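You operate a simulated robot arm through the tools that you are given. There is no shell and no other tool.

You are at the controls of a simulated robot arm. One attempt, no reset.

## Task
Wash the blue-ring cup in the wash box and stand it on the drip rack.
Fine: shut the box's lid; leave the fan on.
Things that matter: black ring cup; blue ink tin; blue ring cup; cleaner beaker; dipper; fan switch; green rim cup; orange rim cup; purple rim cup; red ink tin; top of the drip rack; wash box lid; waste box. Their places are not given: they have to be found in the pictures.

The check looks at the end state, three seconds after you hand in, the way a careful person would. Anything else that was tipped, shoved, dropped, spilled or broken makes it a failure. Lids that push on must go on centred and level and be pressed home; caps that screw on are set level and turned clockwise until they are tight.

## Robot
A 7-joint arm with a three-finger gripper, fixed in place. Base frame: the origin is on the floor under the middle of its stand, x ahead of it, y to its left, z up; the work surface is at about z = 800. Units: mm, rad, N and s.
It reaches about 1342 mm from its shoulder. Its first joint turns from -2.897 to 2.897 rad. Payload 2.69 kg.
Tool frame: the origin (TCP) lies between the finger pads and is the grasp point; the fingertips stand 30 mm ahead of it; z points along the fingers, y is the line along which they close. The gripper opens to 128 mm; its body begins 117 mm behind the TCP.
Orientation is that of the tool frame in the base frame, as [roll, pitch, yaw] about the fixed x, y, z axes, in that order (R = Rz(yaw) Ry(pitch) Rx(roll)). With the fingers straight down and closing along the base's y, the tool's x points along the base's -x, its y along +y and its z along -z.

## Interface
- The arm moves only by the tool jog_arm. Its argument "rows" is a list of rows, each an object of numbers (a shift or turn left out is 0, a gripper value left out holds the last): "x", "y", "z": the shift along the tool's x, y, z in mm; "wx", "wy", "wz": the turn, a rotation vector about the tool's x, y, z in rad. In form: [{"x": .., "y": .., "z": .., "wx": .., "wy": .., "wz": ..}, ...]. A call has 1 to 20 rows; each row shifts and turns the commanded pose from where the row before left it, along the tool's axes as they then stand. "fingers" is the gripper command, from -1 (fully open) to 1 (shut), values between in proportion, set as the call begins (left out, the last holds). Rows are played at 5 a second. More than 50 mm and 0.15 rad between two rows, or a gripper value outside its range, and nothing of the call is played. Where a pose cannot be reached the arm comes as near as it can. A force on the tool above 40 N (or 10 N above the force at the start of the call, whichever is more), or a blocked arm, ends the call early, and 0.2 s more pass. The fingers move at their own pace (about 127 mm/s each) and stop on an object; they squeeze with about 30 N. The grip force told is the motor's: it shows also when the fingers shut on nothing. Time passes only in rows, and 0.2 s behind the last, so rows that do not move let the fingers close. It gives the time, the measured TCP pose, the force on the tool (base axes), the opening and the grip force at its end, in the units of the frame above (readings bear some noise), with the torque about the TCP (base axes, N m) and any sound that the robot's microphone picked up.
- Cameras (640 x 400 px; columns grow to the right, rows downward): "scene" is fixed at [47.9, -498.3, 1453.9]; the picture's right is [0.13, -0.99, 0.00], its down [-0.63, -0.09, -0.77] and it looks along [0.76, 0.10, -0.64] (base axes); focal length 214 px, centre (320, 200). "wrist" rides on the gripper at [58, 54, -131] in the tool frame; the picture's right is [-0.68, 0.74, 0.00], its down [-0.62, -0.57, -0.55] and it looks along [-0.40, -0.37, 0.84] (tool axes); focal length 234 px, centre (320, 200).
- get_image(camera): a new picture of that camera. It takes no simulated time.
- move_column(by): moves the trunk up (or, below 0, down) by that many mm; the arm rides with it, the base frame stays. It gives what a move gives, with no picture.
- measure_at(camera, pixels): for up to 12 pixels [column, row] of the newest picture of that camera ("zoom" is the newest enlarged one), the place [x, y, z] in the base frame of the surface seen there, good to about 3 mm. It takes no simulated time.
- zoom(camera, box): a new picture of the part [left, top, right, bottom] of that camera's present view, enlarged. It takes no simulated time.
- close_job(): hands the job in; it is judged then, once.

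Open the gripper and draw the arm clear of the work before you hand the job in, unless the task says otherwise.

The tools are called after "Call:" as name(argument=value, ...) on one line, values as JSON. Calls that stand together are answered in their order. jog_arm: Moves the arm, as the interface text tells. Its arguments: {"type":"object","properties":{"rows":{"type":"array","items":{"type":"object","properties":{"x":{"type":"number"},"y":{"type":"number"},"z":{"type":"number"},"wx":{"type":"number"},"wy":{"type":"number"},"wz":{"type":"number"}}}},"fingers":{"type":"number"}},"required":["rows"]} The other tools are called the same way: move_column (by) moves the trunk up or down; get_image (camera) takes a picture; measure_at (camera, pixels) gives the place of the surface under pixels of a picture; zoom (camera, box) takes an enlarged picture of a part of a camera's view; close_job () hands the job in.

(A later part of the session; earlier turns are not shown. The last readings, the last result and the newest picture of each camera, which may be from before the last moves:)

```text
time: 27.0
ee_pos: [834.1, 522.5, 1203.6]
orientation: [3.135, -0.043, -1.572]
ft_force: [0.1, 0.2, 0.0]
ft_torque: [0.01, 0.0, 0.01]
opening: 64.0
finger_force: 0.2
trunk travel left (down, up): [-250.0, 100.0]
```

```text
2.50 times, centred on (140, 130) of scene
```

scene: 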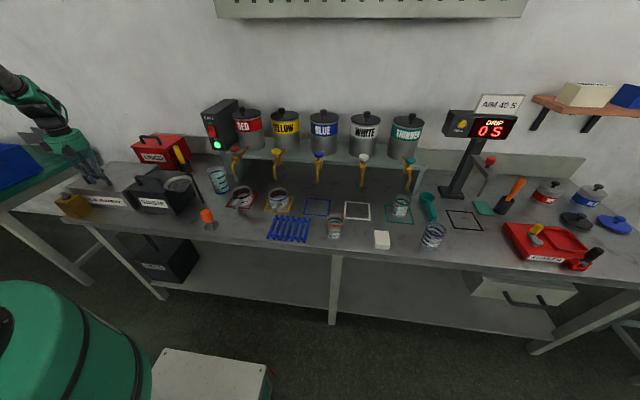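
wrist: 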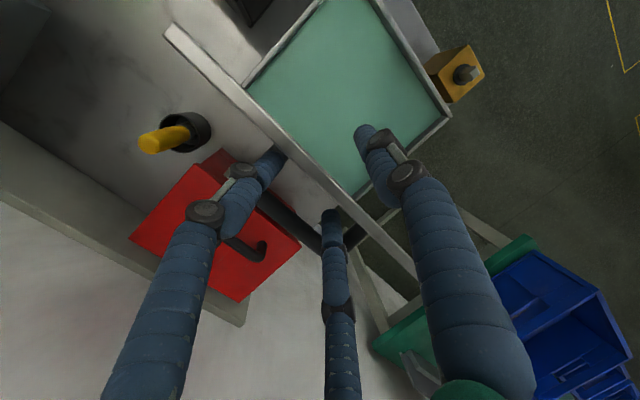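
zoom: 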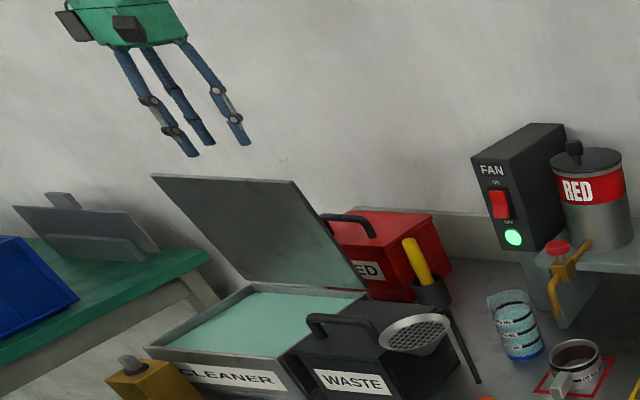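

The fingers are clear of the lid, at z=1203 and vertical. I'll back away to x≈640, remove the small residual tilt and yaw back by 90°.

Call:
jog_arm(rows=[{"y": 40, "wy": -0.02}, {"y": 50, "wy": -0.023}, {"y": 50}, {"y": 50}, {"wz": 0.1428}, {"wz": 0.1428}, {"wz": 0.1428}, {"wz": 0.1428}, {"wz": 0.1428}, {"wz": 0.1428}, {"wz": 0.1428}, {"wz": 0.1428}, {"wz": 0.1428}, {"wz": 0.1428}, {"wz": 0.1428}], fingers=0)

```text
time: 30.2
ee_pos: [645.3, 524.4, 1204.2]
orientation: [-3.141, -0.007, 3.14]
ft_force: [-0.4, -0.8, -0.9]
ft_torque: [-0.01, -0.03, 0.02]
opening: 64.1
finger_force: 0.1
trunk travel left (down, up): [-250.0, 100.0]
```

The tool is back at yaw π. I'll carry it at z≈1204 over to above the area in front of the blue-ring cup for a close look.

Call:
jog_arm(rows=[{"y": -50, "x": 3}, {"y": -50, "x": 3}, {"y": -50, "x": 3}, {"y": -50, "x": 3}, {"y": -50, "x": 3}, {"y": -50, "x": 3}, {"y": -50, "x": 3}, {"y": -50, "x": 3}, {"y": -50, "x": 3}, {"y": -50, "x": 3}, {"y": -50, "x": 3}, {"y": -50, "x": 3}, {"y": -50, "x": 3}, {"y": -50, "x": 3}, {"y": -40, "x": 3}], fingers=0)

Call:
get_image(camera="wrist")

Call:
get_image(camera="scene")

```text
time: 33.4
ee_pos: [600.1, -216.1, 1205.8]
orientation: [3.141, -0.006, -3.14]
ft_force: [-0.4, -0.3, 0.1]
ft_torque: [0.0, 0.0, -0.01]
opening: 64.0
finger_force: 0.1
trunk travel left (down, up): [-250.0, 100.0]
```

```text
taken
```

wrist: 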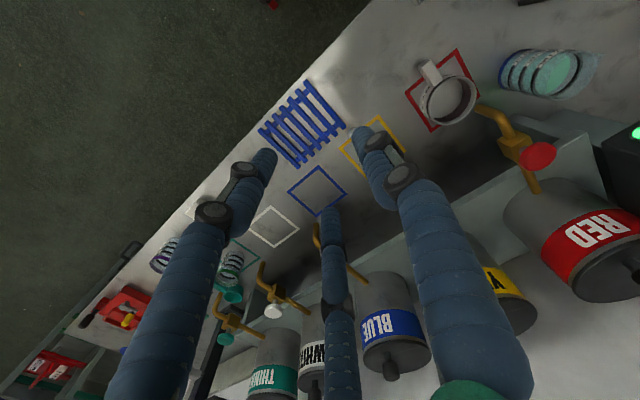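

```text
taken
```

scene: 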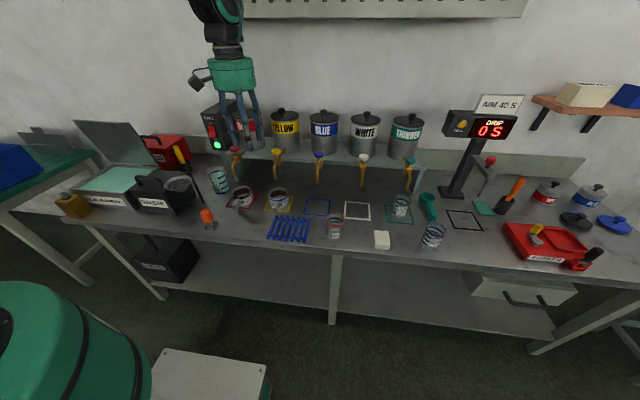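

The blue-ring cup is hidden behind the right finger in the wrist view. I'll shift about 130 mm to the left to uncover it.

Call:
jog_arm(rows=[{"y": 45, "z": 30}, {"y": 45, "z": 30}, {"y": 40, "z": 30}], fingers=0)

Call:
get_image(camera="wrist")

Call:
zoom(camera="wrist", box=[240, 60, 400, 180])

```text
refused: row 1 steps farther than a row can; nothing moved
```

```text
taken
```

wrist: 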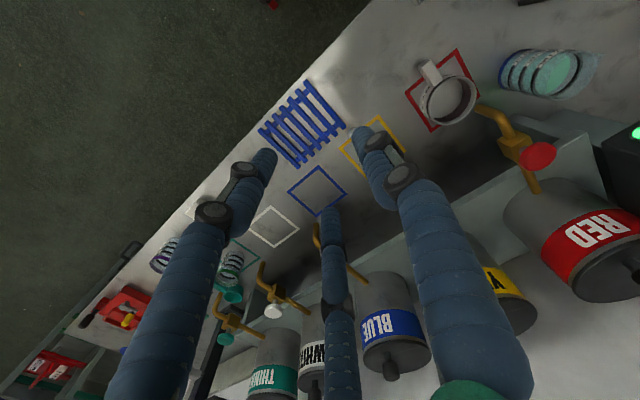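

```text
3.33 times, centred on (320, 120) of wrist
```

zoom: 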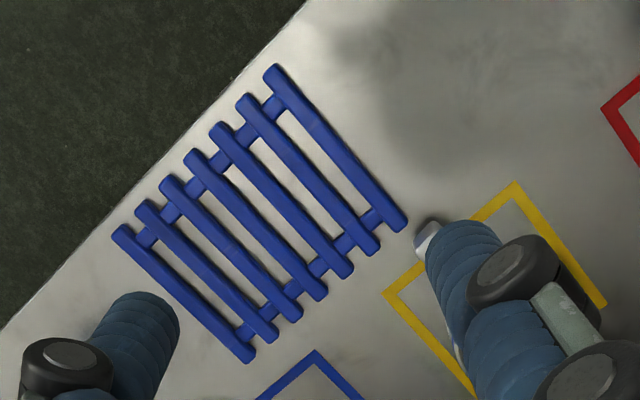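

That call was refused because the combined step was over 50 mm. I'll repeat it with smaller steps, and this zoom also lets me measure the drip rack's corners.

Call:
measure_at(camera="zoom", pixels=[[275, 70], [400, 225], [120, 230], [248, 355], [338, 150], [180, 290], [260, 210], [255, 245], [325, 270], [150, 215]])

Call:
jog_arm(rows=[{"y": 35, "z": 25}, {"y": 35, "z": 25}, {"y": 35, "z": 25}, {"y": 25, "z": 25}], fingers=0)

Call:
get_image(camera="wrist")

```text
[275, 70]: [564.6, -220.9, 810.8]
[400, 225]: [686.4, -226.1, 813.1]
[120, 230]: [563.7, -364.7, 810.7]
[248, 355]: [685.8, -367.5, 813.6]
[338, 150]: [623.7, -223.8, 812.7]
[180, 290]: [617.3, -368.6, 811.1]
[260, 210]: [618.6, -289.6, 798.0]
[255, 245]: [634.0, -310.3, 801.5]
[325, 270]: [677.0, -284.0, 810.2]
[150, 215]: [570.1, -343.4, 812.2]
```

```text
time: 34.4
ee_pos: [598.5, -85.4, 1106.2]
orientation: [-3.14, -0.007, 3.141]
ft_force: [-0.1, -0.2, 0.0]
ft_torque: [-0.01, -0.02, 0.0]
opening: 63.9
finger_force: 0.1
trunk travel left (down, up): [-250.0, 100.0]
```

```text
taken
```

wrist: 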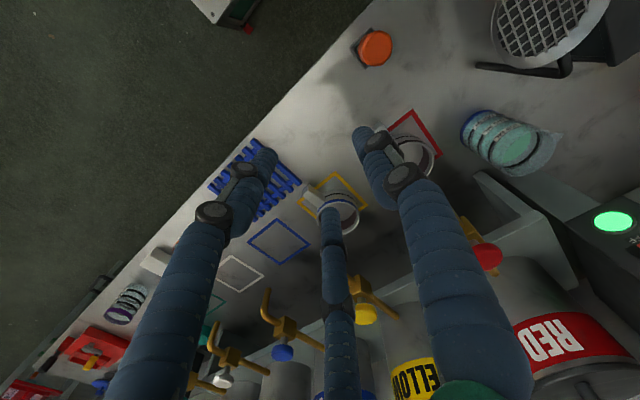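

The rack spans x 563–687 and y −368 to −221, with its top at z≈813. The cup at wrist (335,205) is partly visible, so I'll zoom in on it.

Call:
zoom(camera="wrist", box=[270, 150, 400, 250])

Call:
measure_at(camera="zoom", pixels=[[165, 215], [190, 250], [155, 195], [195, 215], [250, 240], [450, 290], [330, 210], [310, 230], [420, 240], [250, 200], [430, 330], [350, 205]])

```text
4.00 times, centred on (335, 200) of wrist
```

zoom: 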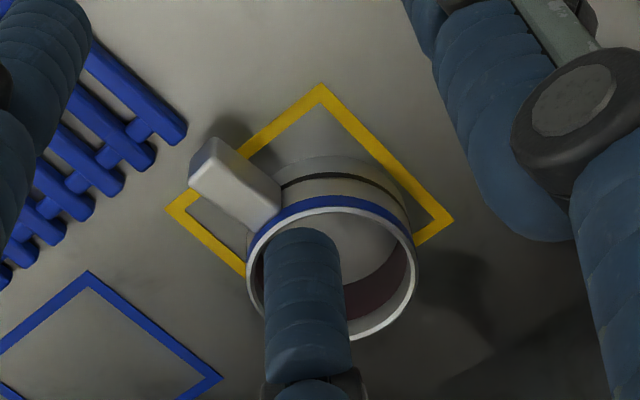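

```text
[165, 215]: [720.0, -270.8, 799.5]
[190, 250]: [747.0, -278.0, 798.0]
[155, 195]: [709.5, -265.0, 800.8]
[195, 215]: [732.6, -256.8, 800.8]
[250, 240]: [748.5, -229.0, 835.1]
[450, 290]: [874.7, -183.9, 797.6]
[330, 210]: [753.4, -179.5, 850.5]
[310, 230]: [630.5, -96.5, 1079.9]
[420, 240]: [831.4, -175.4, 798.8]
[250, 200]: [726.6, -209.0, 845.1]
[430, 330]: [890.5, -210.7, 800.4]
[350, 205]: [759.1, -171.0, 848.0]
```

Now for precise measurements on the handle (corners near zoom (212,142), (192,178), (280,205)) and the rim circle.

Call:
measure_at(camera="zoom", pixels=[[214, 145], [193, 168], [198, 185], [240, 220], [270, 180], [235, 180], [260, 205], [252, 268], [411, 262], [370, 333], [300, 214], [395, 222]])

```text
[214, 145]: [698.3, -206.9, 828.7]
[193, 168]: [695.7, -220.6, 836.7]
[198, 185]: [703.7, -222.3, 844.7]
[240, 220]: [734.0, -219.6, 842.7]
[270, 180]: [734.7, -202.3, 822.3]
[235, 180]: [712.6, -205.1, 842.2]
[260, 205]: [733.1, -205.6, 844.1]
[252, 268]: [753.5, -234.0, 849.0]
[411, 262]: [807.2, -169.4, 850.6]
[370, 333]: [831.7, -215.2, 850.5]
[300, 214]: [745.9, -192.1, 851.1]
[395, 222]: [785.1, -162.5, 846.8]
```

The handle's top face is at z≈844, x 697–744, y about −222 to −204; the cup's axis is near (788,−207) with radius ≈43.5. The rack corner is close to the handle end, so I'll measure it precisely.

Call:
measure_at(camera="zoom", pixels=[[183, 130], [165, 140], [172, 108], [150, 90], [155, 155], [120, 185], [178, 120], [100, 50]])

```text
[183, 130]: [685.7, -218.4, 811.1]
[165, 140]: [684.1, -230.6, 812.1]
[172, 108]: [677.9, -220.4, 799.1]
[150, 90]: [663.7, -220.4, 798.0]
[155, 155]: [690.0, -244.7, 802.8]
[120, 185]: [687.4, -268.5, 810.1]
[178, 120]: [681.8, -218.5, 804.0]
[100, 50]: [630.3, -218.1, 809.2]
```

The rack's edge is at y≈−218. I'll grip the handle with two fingers on its sides and one on its end, tool yawed −90° and leaned 20° so the body stays clear of the spout. First I'll rotate here at height.

Call:
jog_arm(rows=[{"wz": -0.1428}, {"wz": -0.1428}, {"wz": -0.1428}, {"wz": -0.1428}, {"wz": -0.1428}, {"wz": -0.1428}, {"wz": -0.1428}, {"wz": -0.1428}, {"wz": -0.1428}, {"wz": -0.1428}, {"wz": -0.1428}, {"wx": 0.1163}, {"wx": 0.1163}, {"wx": 0.1163}], fingers=0.31)

```text
time: 37.4
ee_pos: [599.0, -85.9, 1105.8]
orientation: [-2.799, -0.002, -1.571]
ft_force: [-0.5, 0.3, 0.3]
ft_torque: [-0.04, 0.04, 0.01]
opening: 44.4
finger_force: 0.1
trunk travel left (down, up): [-250.0, 100.0]
```

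The tool leans 19.6° forward with yaw −1.571, as intended. I'll move to the standoff point about 110 mm back along the approach line.

Call:
jog_arm(rows=[{"x": 25, "y": -2, "z": 32.5}, {"x": 25, "y": -2, "z": 32.5}, {"x": 25, "y": -2, "z": 32.5}, {"x": 25, "y": -2, "z": 32.5}, {"x": 25, "y": -2, "z": 32.5}], fingers=0.31)

Call:
get_image(camera="wrist")

Call:
zoom(camera="scene", box=[220, 100, 348, 225])

```text
time: 38.6
ee_pos: [662.2, -213.7, 955.7]
orientation: [-2.798, -0.001, -1.57]
ft_force: [0.2, -0.5, 0.8]
ft_torque: [-0.02, 0.02, -0.04]
opening: 44.1
finger_force: 0.1
trunk travel left (down, up): [-250.0, 100.0]
```

```text
taken
```

wrist: 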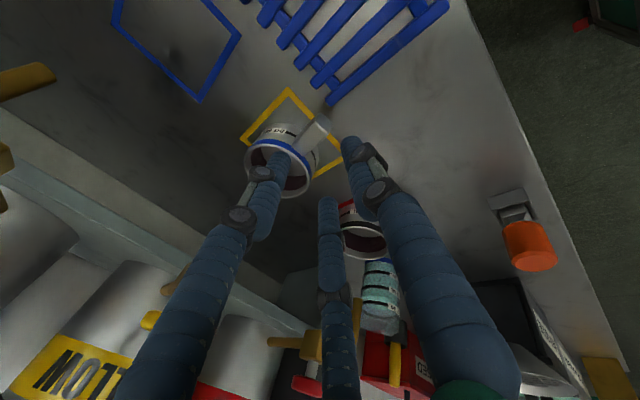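

```text
3.20 times, centred on (284, 162) of scene
```

zoom: 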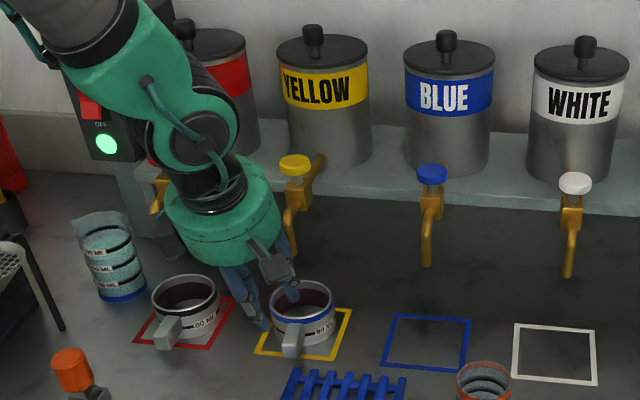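

The cup handle at wrist (318,130) lies between the fingers' paths and the spout is clear. I'll move down along the tool axis most of the way, then check.

Call:
jog_arm(rows=[{"x": -1.2, "y": -0.5, "z": 25}, {"x": -1.2, "y": -0.5, "z": 25}, {"x": -1.3, "y": -0.5, "z": 25}], fingers=0.31)

Call:
get_image(camera="wrist")

Call:
zoom(camera="wrist", box=[220, 80, 420, 220])

Call:
zoom(camera="scene", box=[230, 120, 326, 230])

```text
time: 39.4
ee_pos: [690.7, -208.8, 886.2]
orientation: [-2.799, -0.001, -1.571]
ft_force: [0.8, 0.4, -0.3]
ft_torque: [0.06, 0.03, 0.02]
opening: 44.3
finger_force: 0.0
trunk travel left (down, up): [-250.0, 100.0]
```

```text
taken
```

wrist: 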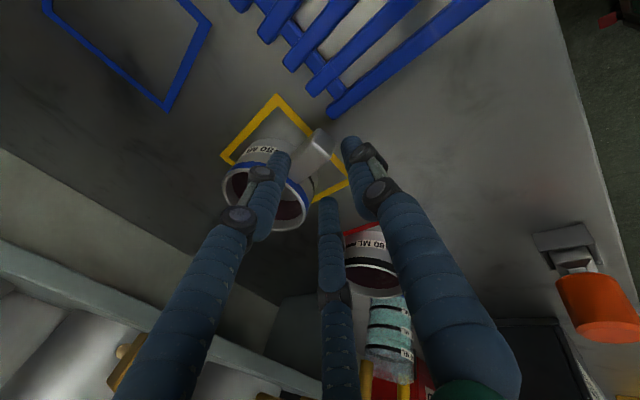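

```text
2.86 times, centred on (320, 150) of wrist
```

zoom: 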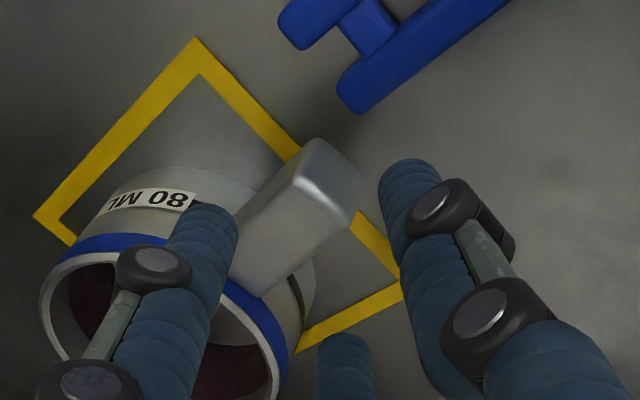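

```text
3.64 times, centred on (278, 175) of scene
```

zoom: 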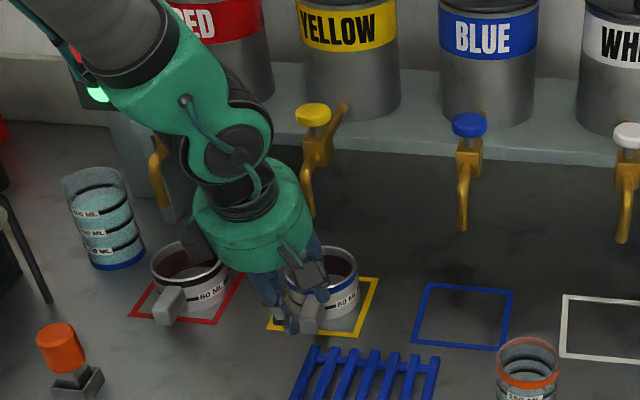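

The handle sits between the three fingers with clearance all round. I'll go down the remaining 36 mm along the tool axis.

Call:
jog_arm(rows=[{"x": 0.4, "y": 0.6, "z": 12}, {"x": 0.4, "y": 0.6, "z": 12}, {"x": 0.4, "y": 0.6, "z": 11.5}, {"x": 0}], fingers=0.31)

Call:
zoom(camera="wrist", box=[220, 80, 420, 220])

Call:
zoom(camera="scene", box=[230, 160, 326, 230])

```text
time: 40.4
ee_pos: [700.1, -207.8, 851.5]
orientation: [-2.8, -0.001, -1.571]
ft_force: [0.3, 0.1, -0.6]
ft_torque: [0.0, -0.02, 0.01]
opening: 44.3
finger_force: 0.0
trunk travel left (down, up): [-250.0, 100.0]
```

```text
2.86 times, centred on (320, 150) of wrist
```

zoom: 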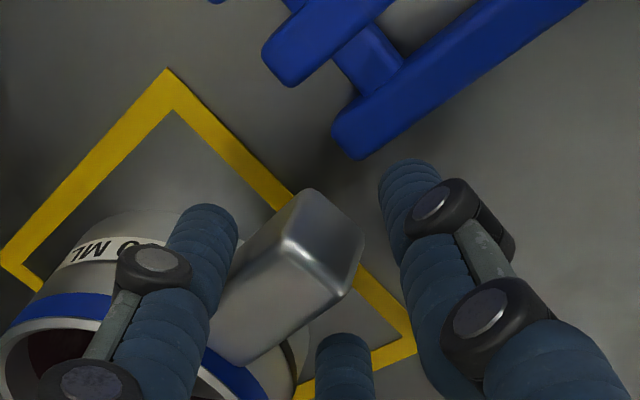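

```text
5.71 times, centred on (278, 195) of scene
```

zoom: 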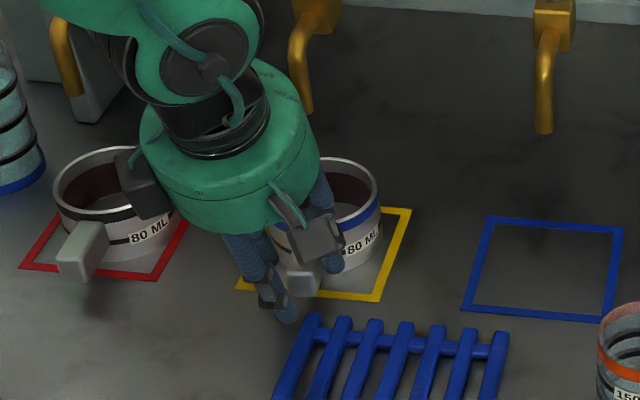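

There's no contact force, and the handle is centred between the fingers. I'll close on it.

Call:
jog_arm(rows=[{"x": 0}, {"x": 0}, {"x": 0}, {"x": 0}], fingers=1)

Call:
zoom(camera="wrist", box=[220, 80, 420, 220])

Call:
zoom(camera="scene", box=[230, 160, 326, 230])

```text
time: 41.4
ee_pos: [699.7, -209.4, 850.5]
orientation: [-2.8, -0.001, -1.573]
ft_force: [0.3, 0.0, -0.1]
ft_torque: [0.01, 0.06, 0.0]
opening: 26.7
finger_force: 29.8
trunk travel left (down, up): [-250.0, 100.0]
```

```text
2.86 times, centred on (320, 150) of wrist
```

zoom: 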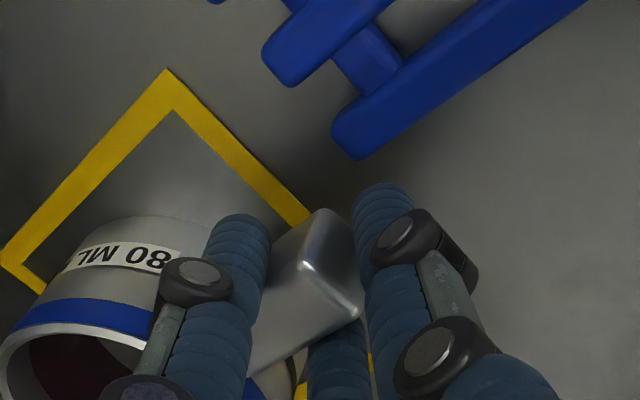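

```text
5.71 times, centred on (278, 195) of scene
```

zoom: 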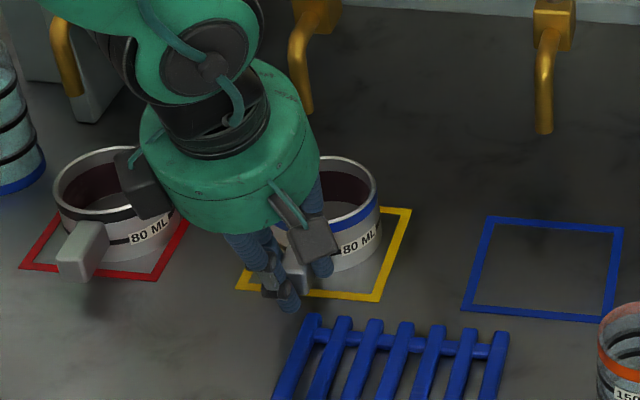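

The handle is gripped (opening 26.7, about 30 N). I'll lift straight up 30 mm and check that the cup stays level.

Call:
jog_arm(rows=[{"y": -1.7, "z": -4.7}, {"y": -3.4, "z": -9.4}, {"y": -3.4, "z": -9.4}, {"y": -1.7, "z": -4.7}], fingers=1)

Call:
zoom(camera="scene", box=[230, 160, 326, 230])

Call:
get_image(camera="wrist")

```text
time: 42.4
ee_pos: [699.8, -208.3, 880.7]
orientation: [-2.8, 0.001, -1.57]
ft_force: [-0.6, -0.5, -1.1]
ft_torque: [-0.01, 0.08, 0.0]
opening: 26.4
finger_force: 30.1
trunk travel left (down, up): [-250.0, 100.0]
```

```text
5.71 times, centred on (278, 195) of scene
```

zoom: 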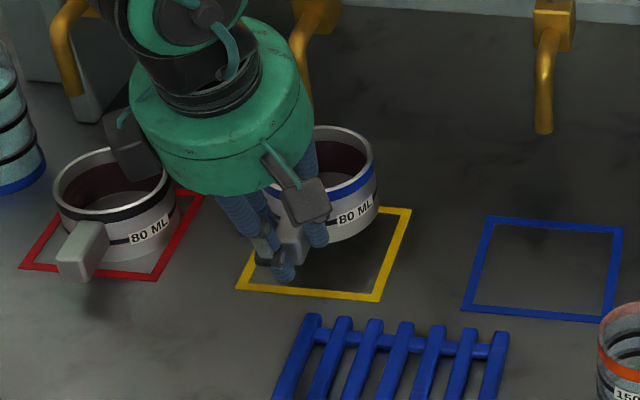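

```text
taken
```

wrist: 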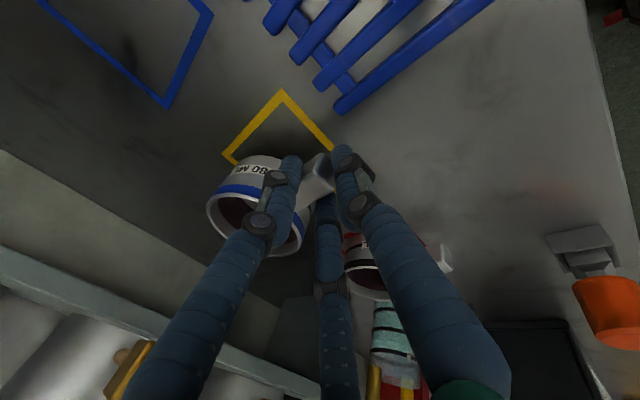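

The cup is off the table and level, held securely. I'll pull straight back (−x) about 110 mm to clear the spout, then lift to travel height.

Call:
jog_arm(rows=[{"y": 27, "z": -9.6}, {"y": 27, "z": -9.6}, {"y": 27, "z": -9.6}, {"y": 23, "z": -8.2}, {"y": -10, "z": -28.3}, {"y": -15.1, "z": -42.4}, {"y": -15.1, "z": -42.4}, {"y": -15.1, "z": -42.4}, {"y": -11.8, "z": -33}], fingers=1)

Call:
get_image(camera="scene")

```text
time: 44.4
ee_pos: [588.7, -209.7, 1081.5]
orientation: [-2.801, 0.0, -1.571]
ft_force: [-0.4, 0.3, -1.3]
ft_torque: [0.02, 0.08, -0.03]
opening: 26.5
finger_force: 30.3
trunk travel left (down, up): [-250.0, 100.0]
```

```text
taken
```

scene: 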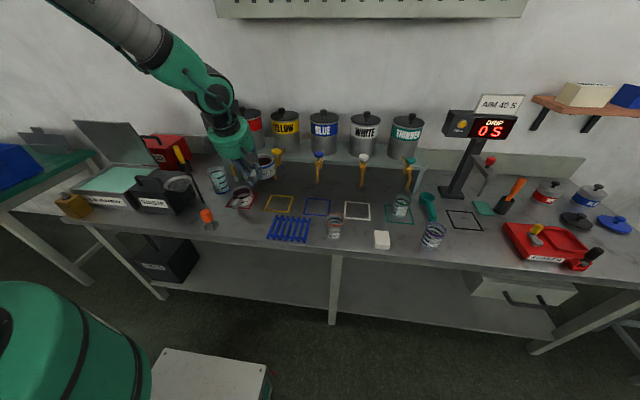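

The cup is clear of the tap. Now I'll turn it −90° about the vertical, keeping it level, so the handle will point towards +y over the box.

Call:
jog_arm(rows=[{"wy": 0.048, "wz": 0.1345}, {"wy": 0.048, "wz": 0.1345}, {"wy": 0.048, "wz": 0.1345}, {"wy": 0.048, "wz": 0.1345}, {"wy": 0.048, "wz": 0.1345}, {"wy": 0.048, "wz": 0.1345}, {"wy": 0.048, "wz": 0.1345}, {"wy": 0.048, "wz": 0.1345}, {"wy": 0.048, "wz": 0.1345}, {"wy": 0.048, "wz": 0.1345}, {"wy": 0.048, "wz": 0.1345}], fingers=1)

Call:
get_image(camera="scene")

```text
time: 46.8
ee_pos: [590.0, -208.6, 1082.2]
orientation: [-2.798, -0.001, 3.137]
ft_force: [-0.4, 0.3, -0.8]
ft_torque: [0.1, -0.01, 0.02]
opening: 26.5
finger_force: 29.8
trunk travel left (down, up): [-250.0, 100.0]
```

```text
taken
```

scene: 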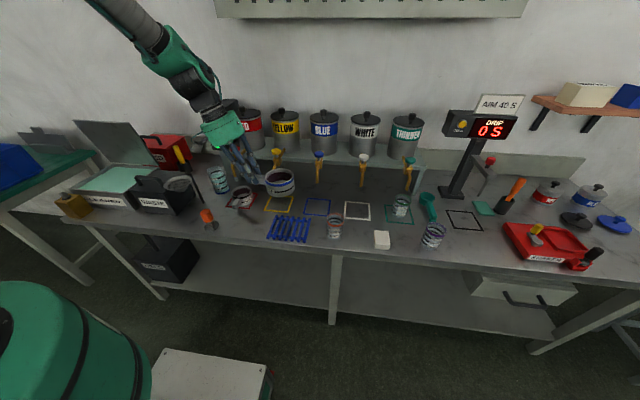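

The turn went well. Let me take a close look at the cup's inside before it goes into the box.

Call:
zoom(camera="scene", box=[230, 150, 310, 210])

Call:
measure_at(camera="zoom", pixels=[[285, 165], [510, 180], [400, 130], [400, 220], [400, 180], [310, 330], [450, 350], [340, 180], [460, 180]])

```text
6.67 times, centred on (270, 180) of scene
```

zoom: 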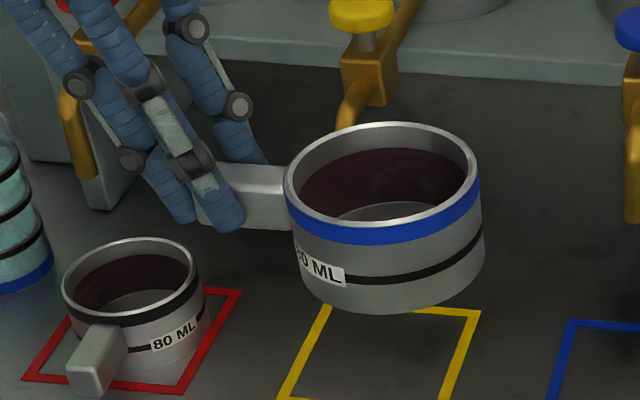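

```text
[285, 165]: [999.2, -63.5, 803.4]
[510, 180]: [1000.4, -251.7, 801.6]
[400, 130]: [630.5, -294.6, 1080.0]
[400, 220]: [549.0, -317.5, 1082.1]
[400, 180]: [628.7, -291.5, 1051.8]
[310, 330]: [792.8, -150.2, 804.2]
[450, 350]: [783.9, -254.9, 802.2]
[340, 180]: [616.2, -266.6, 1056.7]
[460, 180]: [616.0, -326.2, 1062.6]
```

Dark film lines the inside wall and the bottom looks bare. I'll carry the cup level at z≈1082 over to the open box.

Call:
jog_arm(rows=[{"x": -6.8, "y": 43.1, "z": -15.4}, {"x": -6.8, "y": 43.1, "z": -15.4}, {"x": -6.8, "y": 43.1, "z": -15.4}, {"x": -6.8, "y": 43.1, "z": -15.4}, {"x": -6.8, "y": 43.1, "z": -15.4}, {"x": -6.8, "y": 43.1, "z": -15.4}, {"x": -6.8, "y": 43.1, "z": -15.4}, {"x": -6.8, "y": 43.1, "z": -15.4}, {"x": -6.8, "y": 43.1, "z": -15.4}, {"x": -6.8, "y": 43.1, "z": -15.4}, {"x": -6.8, "y": 43.1, "z": -15.4}, {"x": -6.8, "y": 43.1, "z": -15.4}, {"x": -6.8, "y": 43.1, "z": -15.4}, {"x": -6.8, "y": 43.1, "z": -15.4}, {"x": -6.8, "y": 43.1, "z": -15.4}, {"x": -6.8, "y": 43.1, "z": -15.4}, {"x": -6.8, "y": 43.1, "z": -15.4}], fingers=1)

Call:
zoom(camera="scene", box=[40, 70, 220, 220])

Call:
get_image(camera="wrist")

```text
time: 50.4
ee_pos: [704.8, 568.5, 1081.0]
orientation: [-2.796, -0.003, 3.14]
ft_force: [-0.5, -0.9, -1.2]
ft_torque: [0.12, -0.02, 0.01]
opening: 26.0
finger_force: 29.8
trunk travel left (down, up): [-250.0, 100.0]
```

```text
2.67 times, centred on (130, 145) of scene
```

zoom: 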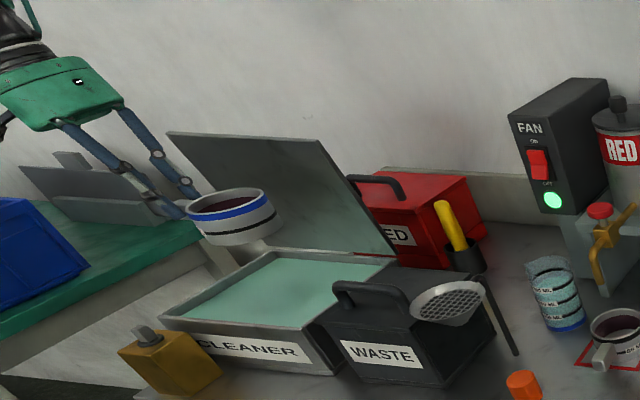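

```text
taken
```

wrist: 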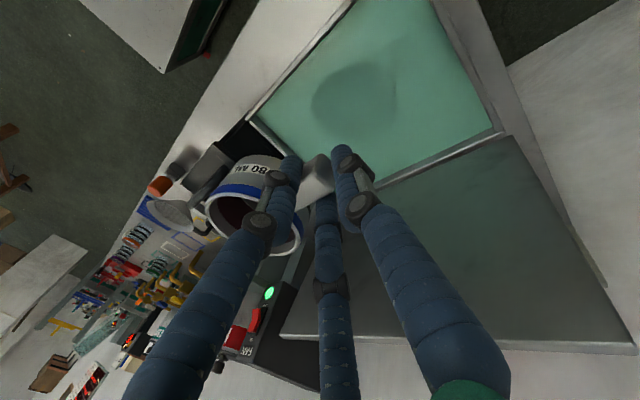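

The cup is above the open box. I'll measure the box rim, inner walls and liquid level from both cameras before lowering it.

Call:
measure_at(camera="wrist", pixels=[[252, 120], [300, 65], [330, 20], [470, 60], [490, 125], [440, 155], [400, 172], [350, 40], [400, 100], [290, 100], [480, 95]])

Call:
measure_at(camera="zoom", pixels=[[163, 315], [310, 325], [385, 262], [270, 253], [220, 290], [280, 310], [345, 275], [235, 320], [330, 300], [220, 280], [205, 190], [255, 240]])

```text
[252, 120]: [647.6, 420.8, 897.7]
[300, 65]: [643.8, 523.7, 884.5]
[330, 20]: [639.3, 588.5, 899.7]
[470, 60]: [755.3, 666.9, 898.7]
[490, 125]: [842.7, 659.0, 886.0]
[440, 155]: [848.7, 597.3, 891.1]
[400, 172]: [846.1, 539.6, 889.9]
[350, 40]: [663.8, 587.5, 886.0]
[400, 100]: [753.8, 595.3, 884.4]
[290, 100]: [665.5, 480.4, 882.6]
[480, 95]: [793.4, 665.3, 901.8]
```

```text
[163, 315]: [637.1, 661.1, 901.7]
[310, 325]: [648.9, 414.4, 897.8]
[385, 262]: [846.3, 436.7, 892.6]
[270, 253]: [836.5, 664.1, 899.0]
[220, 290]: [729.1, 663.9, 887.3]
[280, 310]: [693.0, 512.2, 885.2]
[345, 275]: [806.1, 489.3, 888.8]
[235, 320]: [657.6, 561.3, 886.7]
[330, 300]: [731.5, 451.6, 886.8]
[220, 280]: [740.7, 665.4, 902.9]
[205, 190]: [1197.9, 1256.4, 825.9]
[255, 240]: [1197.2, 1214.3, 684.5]
```

The rim is at z≈900, the inner space runs x 644–846, y 418–663, and the liquid is at z≈886; the cup (about x 661–749, y 436–523) fits inside. I'll lower it level to just above the surface first.

Call:
jog_arm(rows=[{"y": 10.1, "z": 28.3}, {"y": 10.1, "z": 28.3}, {"y": 10.1, "z": 28.3}, {"y": 10.1, "z": 28.3}, {"y": 6.7, "z": 18.8}], fingers=1)

Call:
zoom(camera="scene", box=[40, 90, 180, 215])

Call:
get_image(camera="wrist")

```text
time: 51.6
ee_pos: [706.1, 568.7, 940.5]
orientation: [-2.797, -0.002, -3.141]
ft_force: [0.3, 0.9, -0.8]
ft_torque: [0.06, -0.01, 0.02]
opening: 26.3
finger_force: 30.4
trunk travel left (down, up): [-250.0, 100.0]
```

```text
3.20 times, centred on (110, 152) of scene
```

zoom: 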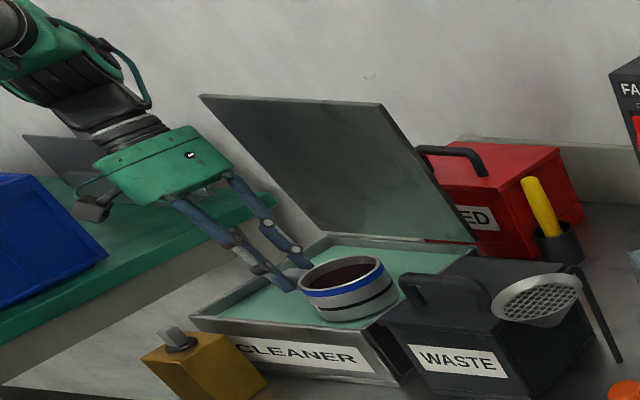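

```text
taken
```

wrist: 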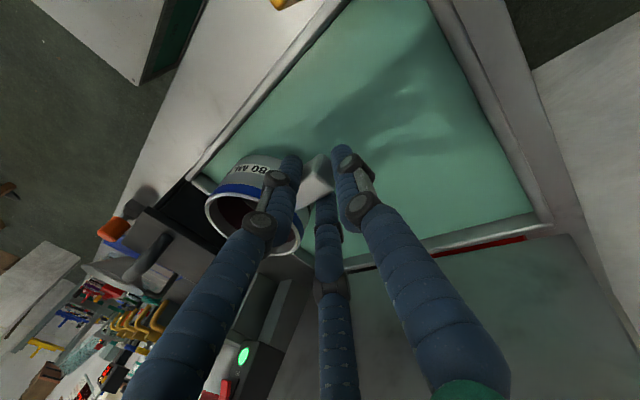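

The cup is just at the surface with walls clear on all sides. I'll lower it slowly until the rim is under the liquid.

Call:
jog_arm(rows=[{"y": 2.46, "z": 6.9}, {"y": 2.46, "z": 6.9}, {"y": 2.46, "z": 6.9}, {"y": 2.46, "z": 6.9}, {"y": 2.46, "z": 6.9}, {"y": 2.46, "z": 6.9}, {"y": 2.46, "z": 6.9}, {"y": 2.46, "z": 6.9}, {"y": 2.46, "z": 6.9}, {"z": 0}, {"z": 0}, {"z": 0}], fingers=1)

Call:
zoom(camera="scene", box=[70, 130, 170, 210])

Call:
get_image(camera="wrist")

```text
time: 54.2
ee_pos: [706.0, 570.1, 874.9]
orientation: [-2.797, -0.002, 3.141]
ft_force: [0.2, 0.0, -1.6]
ft_torque: [0.1, -0.01, 0.02]
opening: 26.3
finger_force: 29.9
trunk travel left (down, up): [-250.0, 100.0]
```

```text
5.00 times, centred on (120, 170) of scene
```

zoom: 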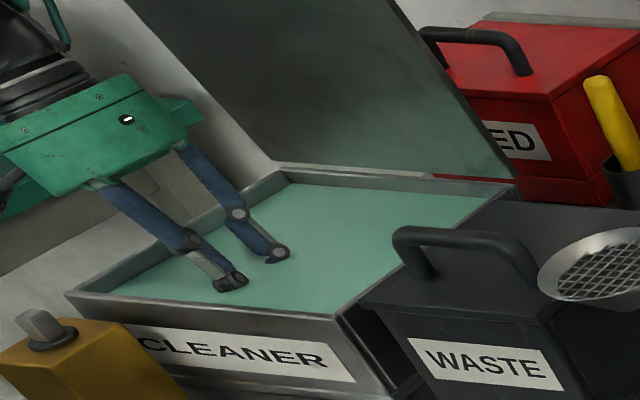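

```text
taken
```

wrist: 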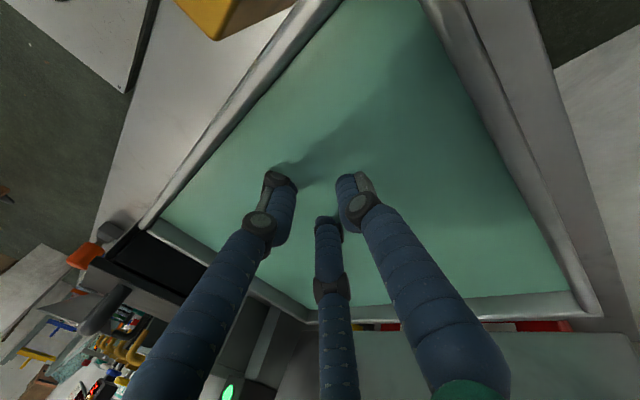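

The cup is fully under (rim about 10 mm below the surface) with no contact force. I'll swish it gently back and forth for several seconds.

Call:
jog_arm(rows=[{"x": -12}, {"x": -12}, {"x": 12}, {"x": 12}, {"x": 10}, {"x": -10}, {"x": -12}, {"x": -12}, {"x": 12}, {"x": 12}, {"x": 10}, {"x": -10}, {"x": -12}, {"x": -12}, {"x": 12}, {"x": 12}, {"x": 10}, {"x": -10}, {"x": 0}, {"x": 0}], fingers=1)

Call:
jog_arm(rows=[{"x": -12}, {"x": -12}, {"x": 12}, {"x": 12}, {"x": 10}, {"x": -10}, {"x": -12}, {"x": -12}, {"x": 12}, {"x": 12}, {"x": 10}, {"x": -10}, {"x": -12}, {"x": -12}, {"x": 12}, {"x": 12}, {"x": 10}, {"x": -10}, {"x": 0}, {"x": 0}], fingers=1)

```text
time: 58.4
ee_pos: [705.9, 569.1, 874.8]
orientation: [-2.797, -0.003, 3.139]
ft_force: [1.2, -0.6, -0.8]
ft_torque: [0.13, 0.01, -0.02]
opening: 26.3
finger_force: 30.0
trunk travel left (down, up): [-250.0, 100.0]
```

```text
time: 62.6
ee_pos: [706.3, 569.2, 875.5]
orientation: [-2.798, 0.0, 3.14]
ft_force: [-1.0, 0.0, -1.6]
ft_torque: [0.09, 0.01, -0.01]
opening: 26.5
finger_force: 29.9
trunk travel left (down, up): [-250.0, 100.0]
```

About 8 s of swishing is done. I'll lift the cup level out of the liquid, staying over the box, and look inside it.

Call:
jog_arm(rows=[{"y": -3.4, "z": -9.4}, {"y": -3.4, "z": -9.4}, {"y": -3.4, "z": -9.4}, {"y": -3.4, "z": -9.4}, {"y": -3.4, "z": -9.4}, {"y": -3.4, "z": -9.4}, {"y": -3.4, "z": -9.4}, {"y": -3.4, "z": -9.4}, {"y": -3.4, "z": -9.4}, {"z": 0}, {"z": 0}], fingers=1)

Call:
zoom(camera="scene", box=[70, 130, 170, 210])

Call:
get_image(camera="wrist")

```text
time: 65.0
ee_pos: [706.6, 568.4, 965.1]
orientation: [-2.796, -0.002, 3.141]
ft_force: [0.6, 0.2, -1.2]
ft_torque: [0.1, -0.02, -0.01]
opening: 26.5
finger_force: 30.1
trunk travel left (down, up): [-250.0, 100.0]
```

```text
5.00 times, centred on (120, 170) of scene
```

zoom: 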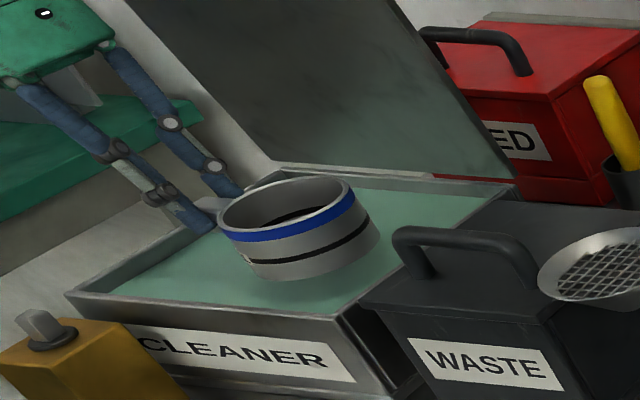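

```text
taken
```

wrist: 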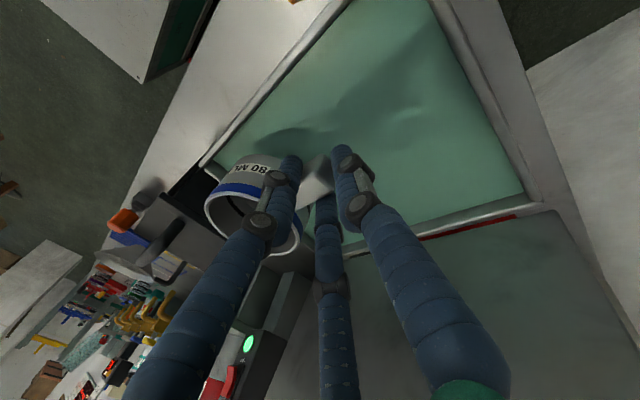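

The interior film looks gone and the weight is unchanged at about 1.2 N, suggesting no liquid was picked up. I'll zoom in closely to check for both film and liquid.

Call:
zoom(camera="scene", box=[100, 155, 150, 195])

Call:
measure_at(camera="zoom", pixels=[[220, 210], [300, 200], [260, 230], [340, 180], [300, 180], [250, 190], [200, 240], [380, 170]])

Call:
zoom(camera="wrist", box=[190, 140, 320, 270])

```text
10.00 times, centred on (125, 175) of scene
```

zoom: 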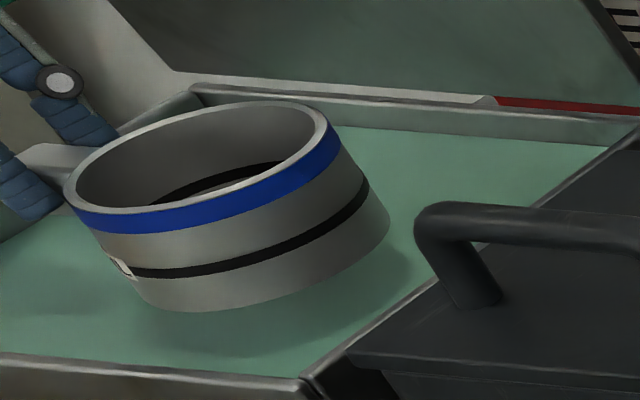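

```text
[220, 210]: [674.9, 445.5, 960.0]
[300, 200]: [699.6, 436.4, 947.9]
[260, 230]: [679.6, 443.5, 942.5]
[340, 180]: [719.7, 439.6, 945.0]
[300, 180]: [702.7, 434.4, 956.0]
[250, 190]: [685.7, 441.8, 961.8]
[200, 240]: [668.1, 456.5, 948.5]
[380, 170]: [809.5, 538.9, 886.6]
```

```text
3.08 times, centred on (255, 205) of wrist
```

zoom: 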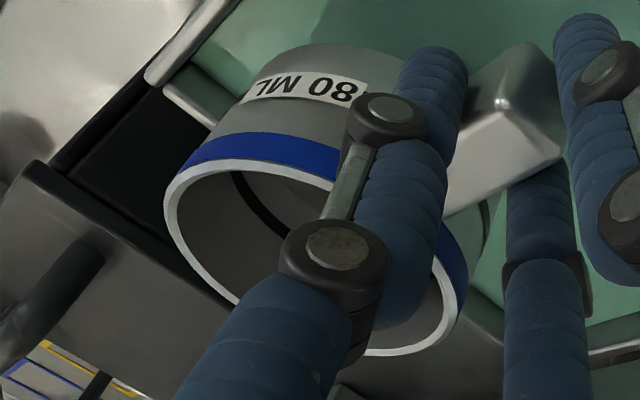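

The inner wall is now clean grey. I'll measure the visible bottom inside the cup to tell whether any liquid stands in it.

Call:
zoom(camera="scene", box=[104, 160, 136, 180])

Call:
measure_at(camera="zoom", pixels=[[300, 270], [330, 260], [360, 245], [380, 250], [350, 255], [280, 280], [300, 200], [200, 200], [240, 265], [400, 210]])

```text
16.00 times, centred on (120, 170) of scene
```

zoom: 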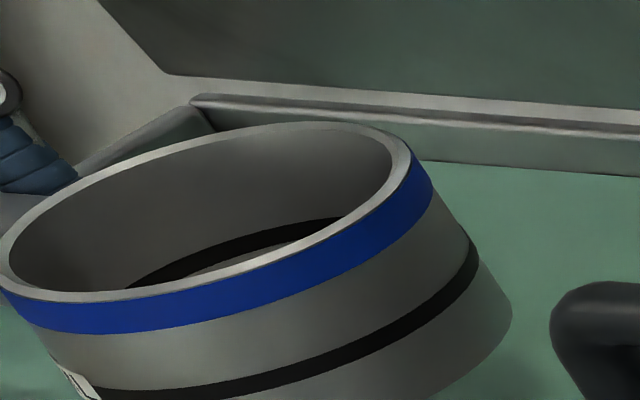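

```text
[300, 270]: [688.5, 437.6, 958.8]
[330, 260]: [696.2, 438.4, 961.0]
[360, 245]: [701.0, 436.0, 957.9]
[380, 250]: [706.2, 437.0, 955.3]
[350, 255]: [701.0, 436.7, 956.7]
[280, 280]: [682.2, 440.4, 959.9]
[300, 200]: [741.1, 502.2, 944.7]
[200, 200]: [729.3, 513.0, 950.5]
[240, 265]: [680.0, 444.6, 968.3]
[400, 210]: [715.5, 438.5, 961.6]
```

Most of those pixels hit the near wall. I'll sample the patch just below the inner dark line instead.

Call:
measure_at(camera="zoom", pixels=[[195, 275], [215, 268], [235, 260], [255, 252], [275, 245], [300, 238], [320, 230], [250, 240], [200, 262], [330, 222]])

```text
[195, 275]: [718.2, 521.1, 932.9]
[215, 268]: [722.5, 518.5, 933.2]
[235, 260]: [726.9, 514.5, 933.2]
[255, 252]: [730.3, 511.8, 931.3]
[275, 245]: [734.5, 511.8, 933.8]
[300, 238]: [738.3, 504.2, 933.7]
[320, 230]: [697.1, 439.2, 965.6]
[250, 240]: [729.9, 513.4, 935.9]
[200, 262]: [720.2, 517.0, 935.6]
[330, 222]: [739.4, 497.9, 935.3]
```

The wall is bare down to at least z≈932, so the cup isn't full. I'll check the bottom from the wrist camera.

Call:
zoom(camera="wrist", box=[200, 170, 300, 260])

Call:
measure_at(camera="zoom", pixels=[[60, 180], [100, 150], [140, 200], [150, 130], [180, 120], [200, 110], [120, 240], [80, 230], [170, 160], [420, 250], [380, 280]])

```text
4.44 times, centred on (250, 215) of wrist
```

zoom: 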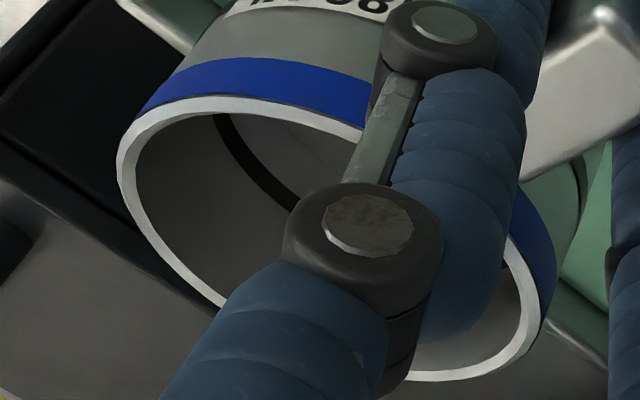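

```text
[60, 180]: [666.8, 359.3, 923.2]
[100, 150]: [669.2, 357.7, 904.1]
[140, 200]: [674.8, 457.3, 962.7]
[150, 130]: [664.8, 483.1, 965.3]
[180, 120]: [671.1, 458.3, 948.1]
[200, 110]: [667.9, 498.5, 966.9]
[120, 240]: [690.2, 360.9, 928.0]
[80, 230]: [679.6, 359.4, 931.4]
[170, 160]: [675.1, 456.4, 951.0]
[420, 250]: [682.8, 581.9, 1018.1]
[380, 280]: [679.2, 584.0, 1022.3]
```

The patch to the right of the inner dark line, near zoom (310,130), should be the bottom. I'll measure it.

Call:
measure_at(camera="zoom", pixels=[[310, 120], [325, 150], [290, 130], [335, 165], [270, 120], [300, 160], [345, 135], [240, 170]])

```text
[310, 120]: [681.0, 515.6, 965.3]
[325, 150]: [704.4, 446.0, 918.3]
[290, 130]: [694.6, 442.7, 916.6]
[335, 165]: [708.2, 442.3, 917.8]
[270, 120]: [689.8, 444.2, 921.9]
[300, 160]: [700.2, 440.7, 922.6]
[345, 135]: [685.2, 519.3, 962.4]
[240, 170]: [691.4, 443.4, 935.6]
```

The bare bottom reads z≈917, so the cup is clean and empty. I'll let it drip over the box for a couple of seconds, then raise it to travel height.

Call:
jog_arm(rows=[{"z": 0}, {"z": 0}, {"z": 0}, {"z": 0}, {"z": 0}, {"z": 0}, {"z": 0}, {"z": 0}, {"z": 0}, {"z": 0}, {"z": 0}, {"z": 0}, {"y": -10, "z": -27.3}, {"y": -10, "z": -27.3}, {"y": -10, "z": -27.3}, {"y": -10, "z": -27.3}], fingers=1)

Call:
zoom(camera="scene", box=[250, 195, 460, 265])

Call:
measure_at(camera="scene", pixels=[[335, 217], [335, 235], [328, 220], [343, 220], [382, 235], [288, 225]])

```text
time: 68.4
ee_pos: [704.9, 567.8, 1082.9]
orientation: [-2.797, -0.002, 3.14]
ft_force: [0.2, 0.2, -1.6]
ft_torque: [0.12, 0.0, 0.02]
opening: 26.2
finger_force: 30.0
trunk travel left (down, up): [-250.0, 100.0]
```

```text
3.05 times, centred on (355, 230) of scene
```

zoom: 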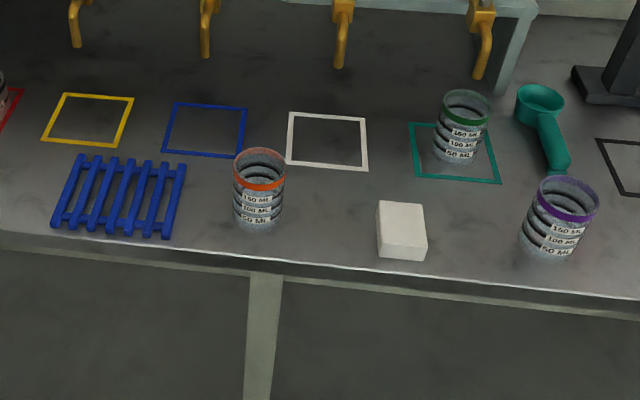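

```text
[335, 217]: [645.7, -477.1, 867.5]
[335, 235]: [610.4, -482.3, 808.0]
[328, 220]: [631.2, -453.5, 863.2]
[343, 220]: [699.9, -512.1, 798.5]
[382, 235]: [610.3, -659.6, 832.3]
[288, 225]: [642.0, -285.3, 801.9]
```

The way is clear; the nearest neighbour, the orange-rim cup, starts at about y=−445. I'll carry the cup level to above the rack.

Call:
jog_arm(rows=[{"x": 5, "y": -42.8, "z": 15.3}, {"x": 5, "y": -42.8, "z": 15.3}, {"x": 5, "y": -42.8, "z": 15.3}, {"x": 5, "y": -42.8, "z": 15.3}, {"x": 5, "y": -42.8, "z": 15.3}, {"x": 5, "y": -42.8, "z": 15.3}, {"x": 5, "y": -42.8, "z": 15.3}, {"x": 5, "y": -42.8, "z": 15.3}, {"x": 5, "y": -42.8, "z": 15.3}, {"x": 5, "y": -42.8, "z": 15.3}, {"x": 5, "y": -42.8, "z": 15.3}, {"x": 5, "y": -42.8, "z": 15.3}, {"x": 5, "y": -42.8, "z": 15.3}, {"x": 5, "y": -42.8, "z": 15.3}, {"x": 5, "y": -42.8, "z": 15.3}, {"x": 5, "y": -42.8, "z": 15.3}, {"x": 3, "y": -42.8, "z": 15.3}], fingers=1)

Call:
zoom(camera="scene", box=[220, 140, 348, 250])

Call:
get_image(camera="wrist")

```text
time: 72.0
ee_pos: [621.9, -203.9, 1083.1]
orientation: [-2.797, -0.003, 3.14]
ft_force: [0.1, 0.0, -1.8]
ft_torque: [0.11, -0.02, -0.02]
opening: 26.3
finger_force: 30.1
trunk travel left (down, up): [-250.0, 100.0]
```

```text
3.64 times, centred on (284, 195) of scene
```

zoom: 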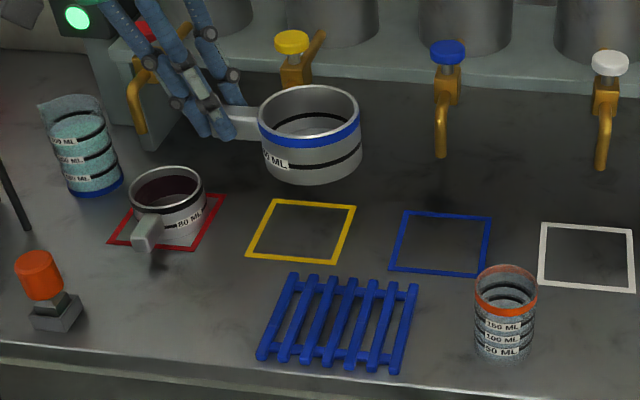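

```text
taken
```

wrist: 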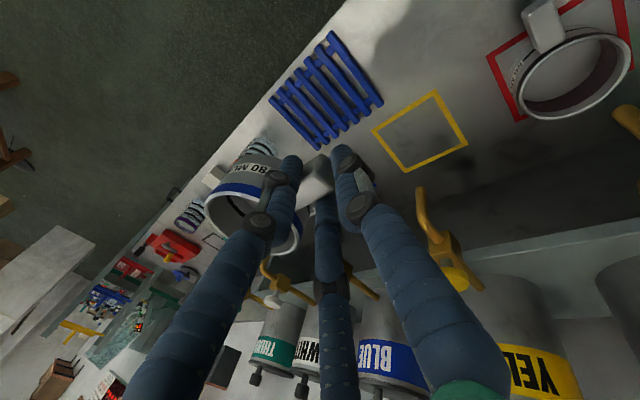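

The cup is clean inside and hovering. I'll zoom and measure its rim and bottom precisely relative to the rack.

Call:
zoom(camera="scene", box=[284, 160, 324, 195])

Call:
measure_at(camera="zoom", pixels=[[115, 130], [540, 165], [350, 70], [330, 240], [340, 80], [330, 380], [200, 355], [480, 345], [440, 80], [180, 95]])

```text
11.43 times, centred on (304, 178) of scene
```

zoom: 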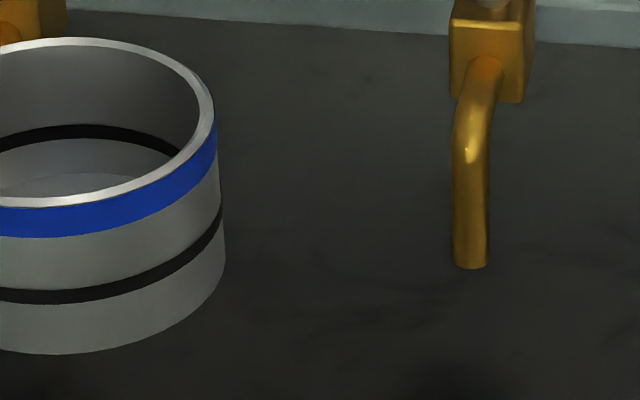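

```text
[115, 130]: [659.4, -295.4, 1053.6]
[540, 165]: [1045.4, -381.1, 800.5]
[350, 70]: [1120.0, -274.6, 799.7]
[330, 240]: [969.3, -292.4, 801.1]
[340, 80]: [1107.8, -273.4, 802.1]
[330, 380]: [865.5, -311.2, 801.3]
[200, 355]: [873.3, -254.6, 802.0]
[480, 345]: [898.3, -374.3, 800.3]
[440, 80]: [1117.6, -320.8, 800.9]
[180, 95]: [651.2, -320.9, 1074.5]
```

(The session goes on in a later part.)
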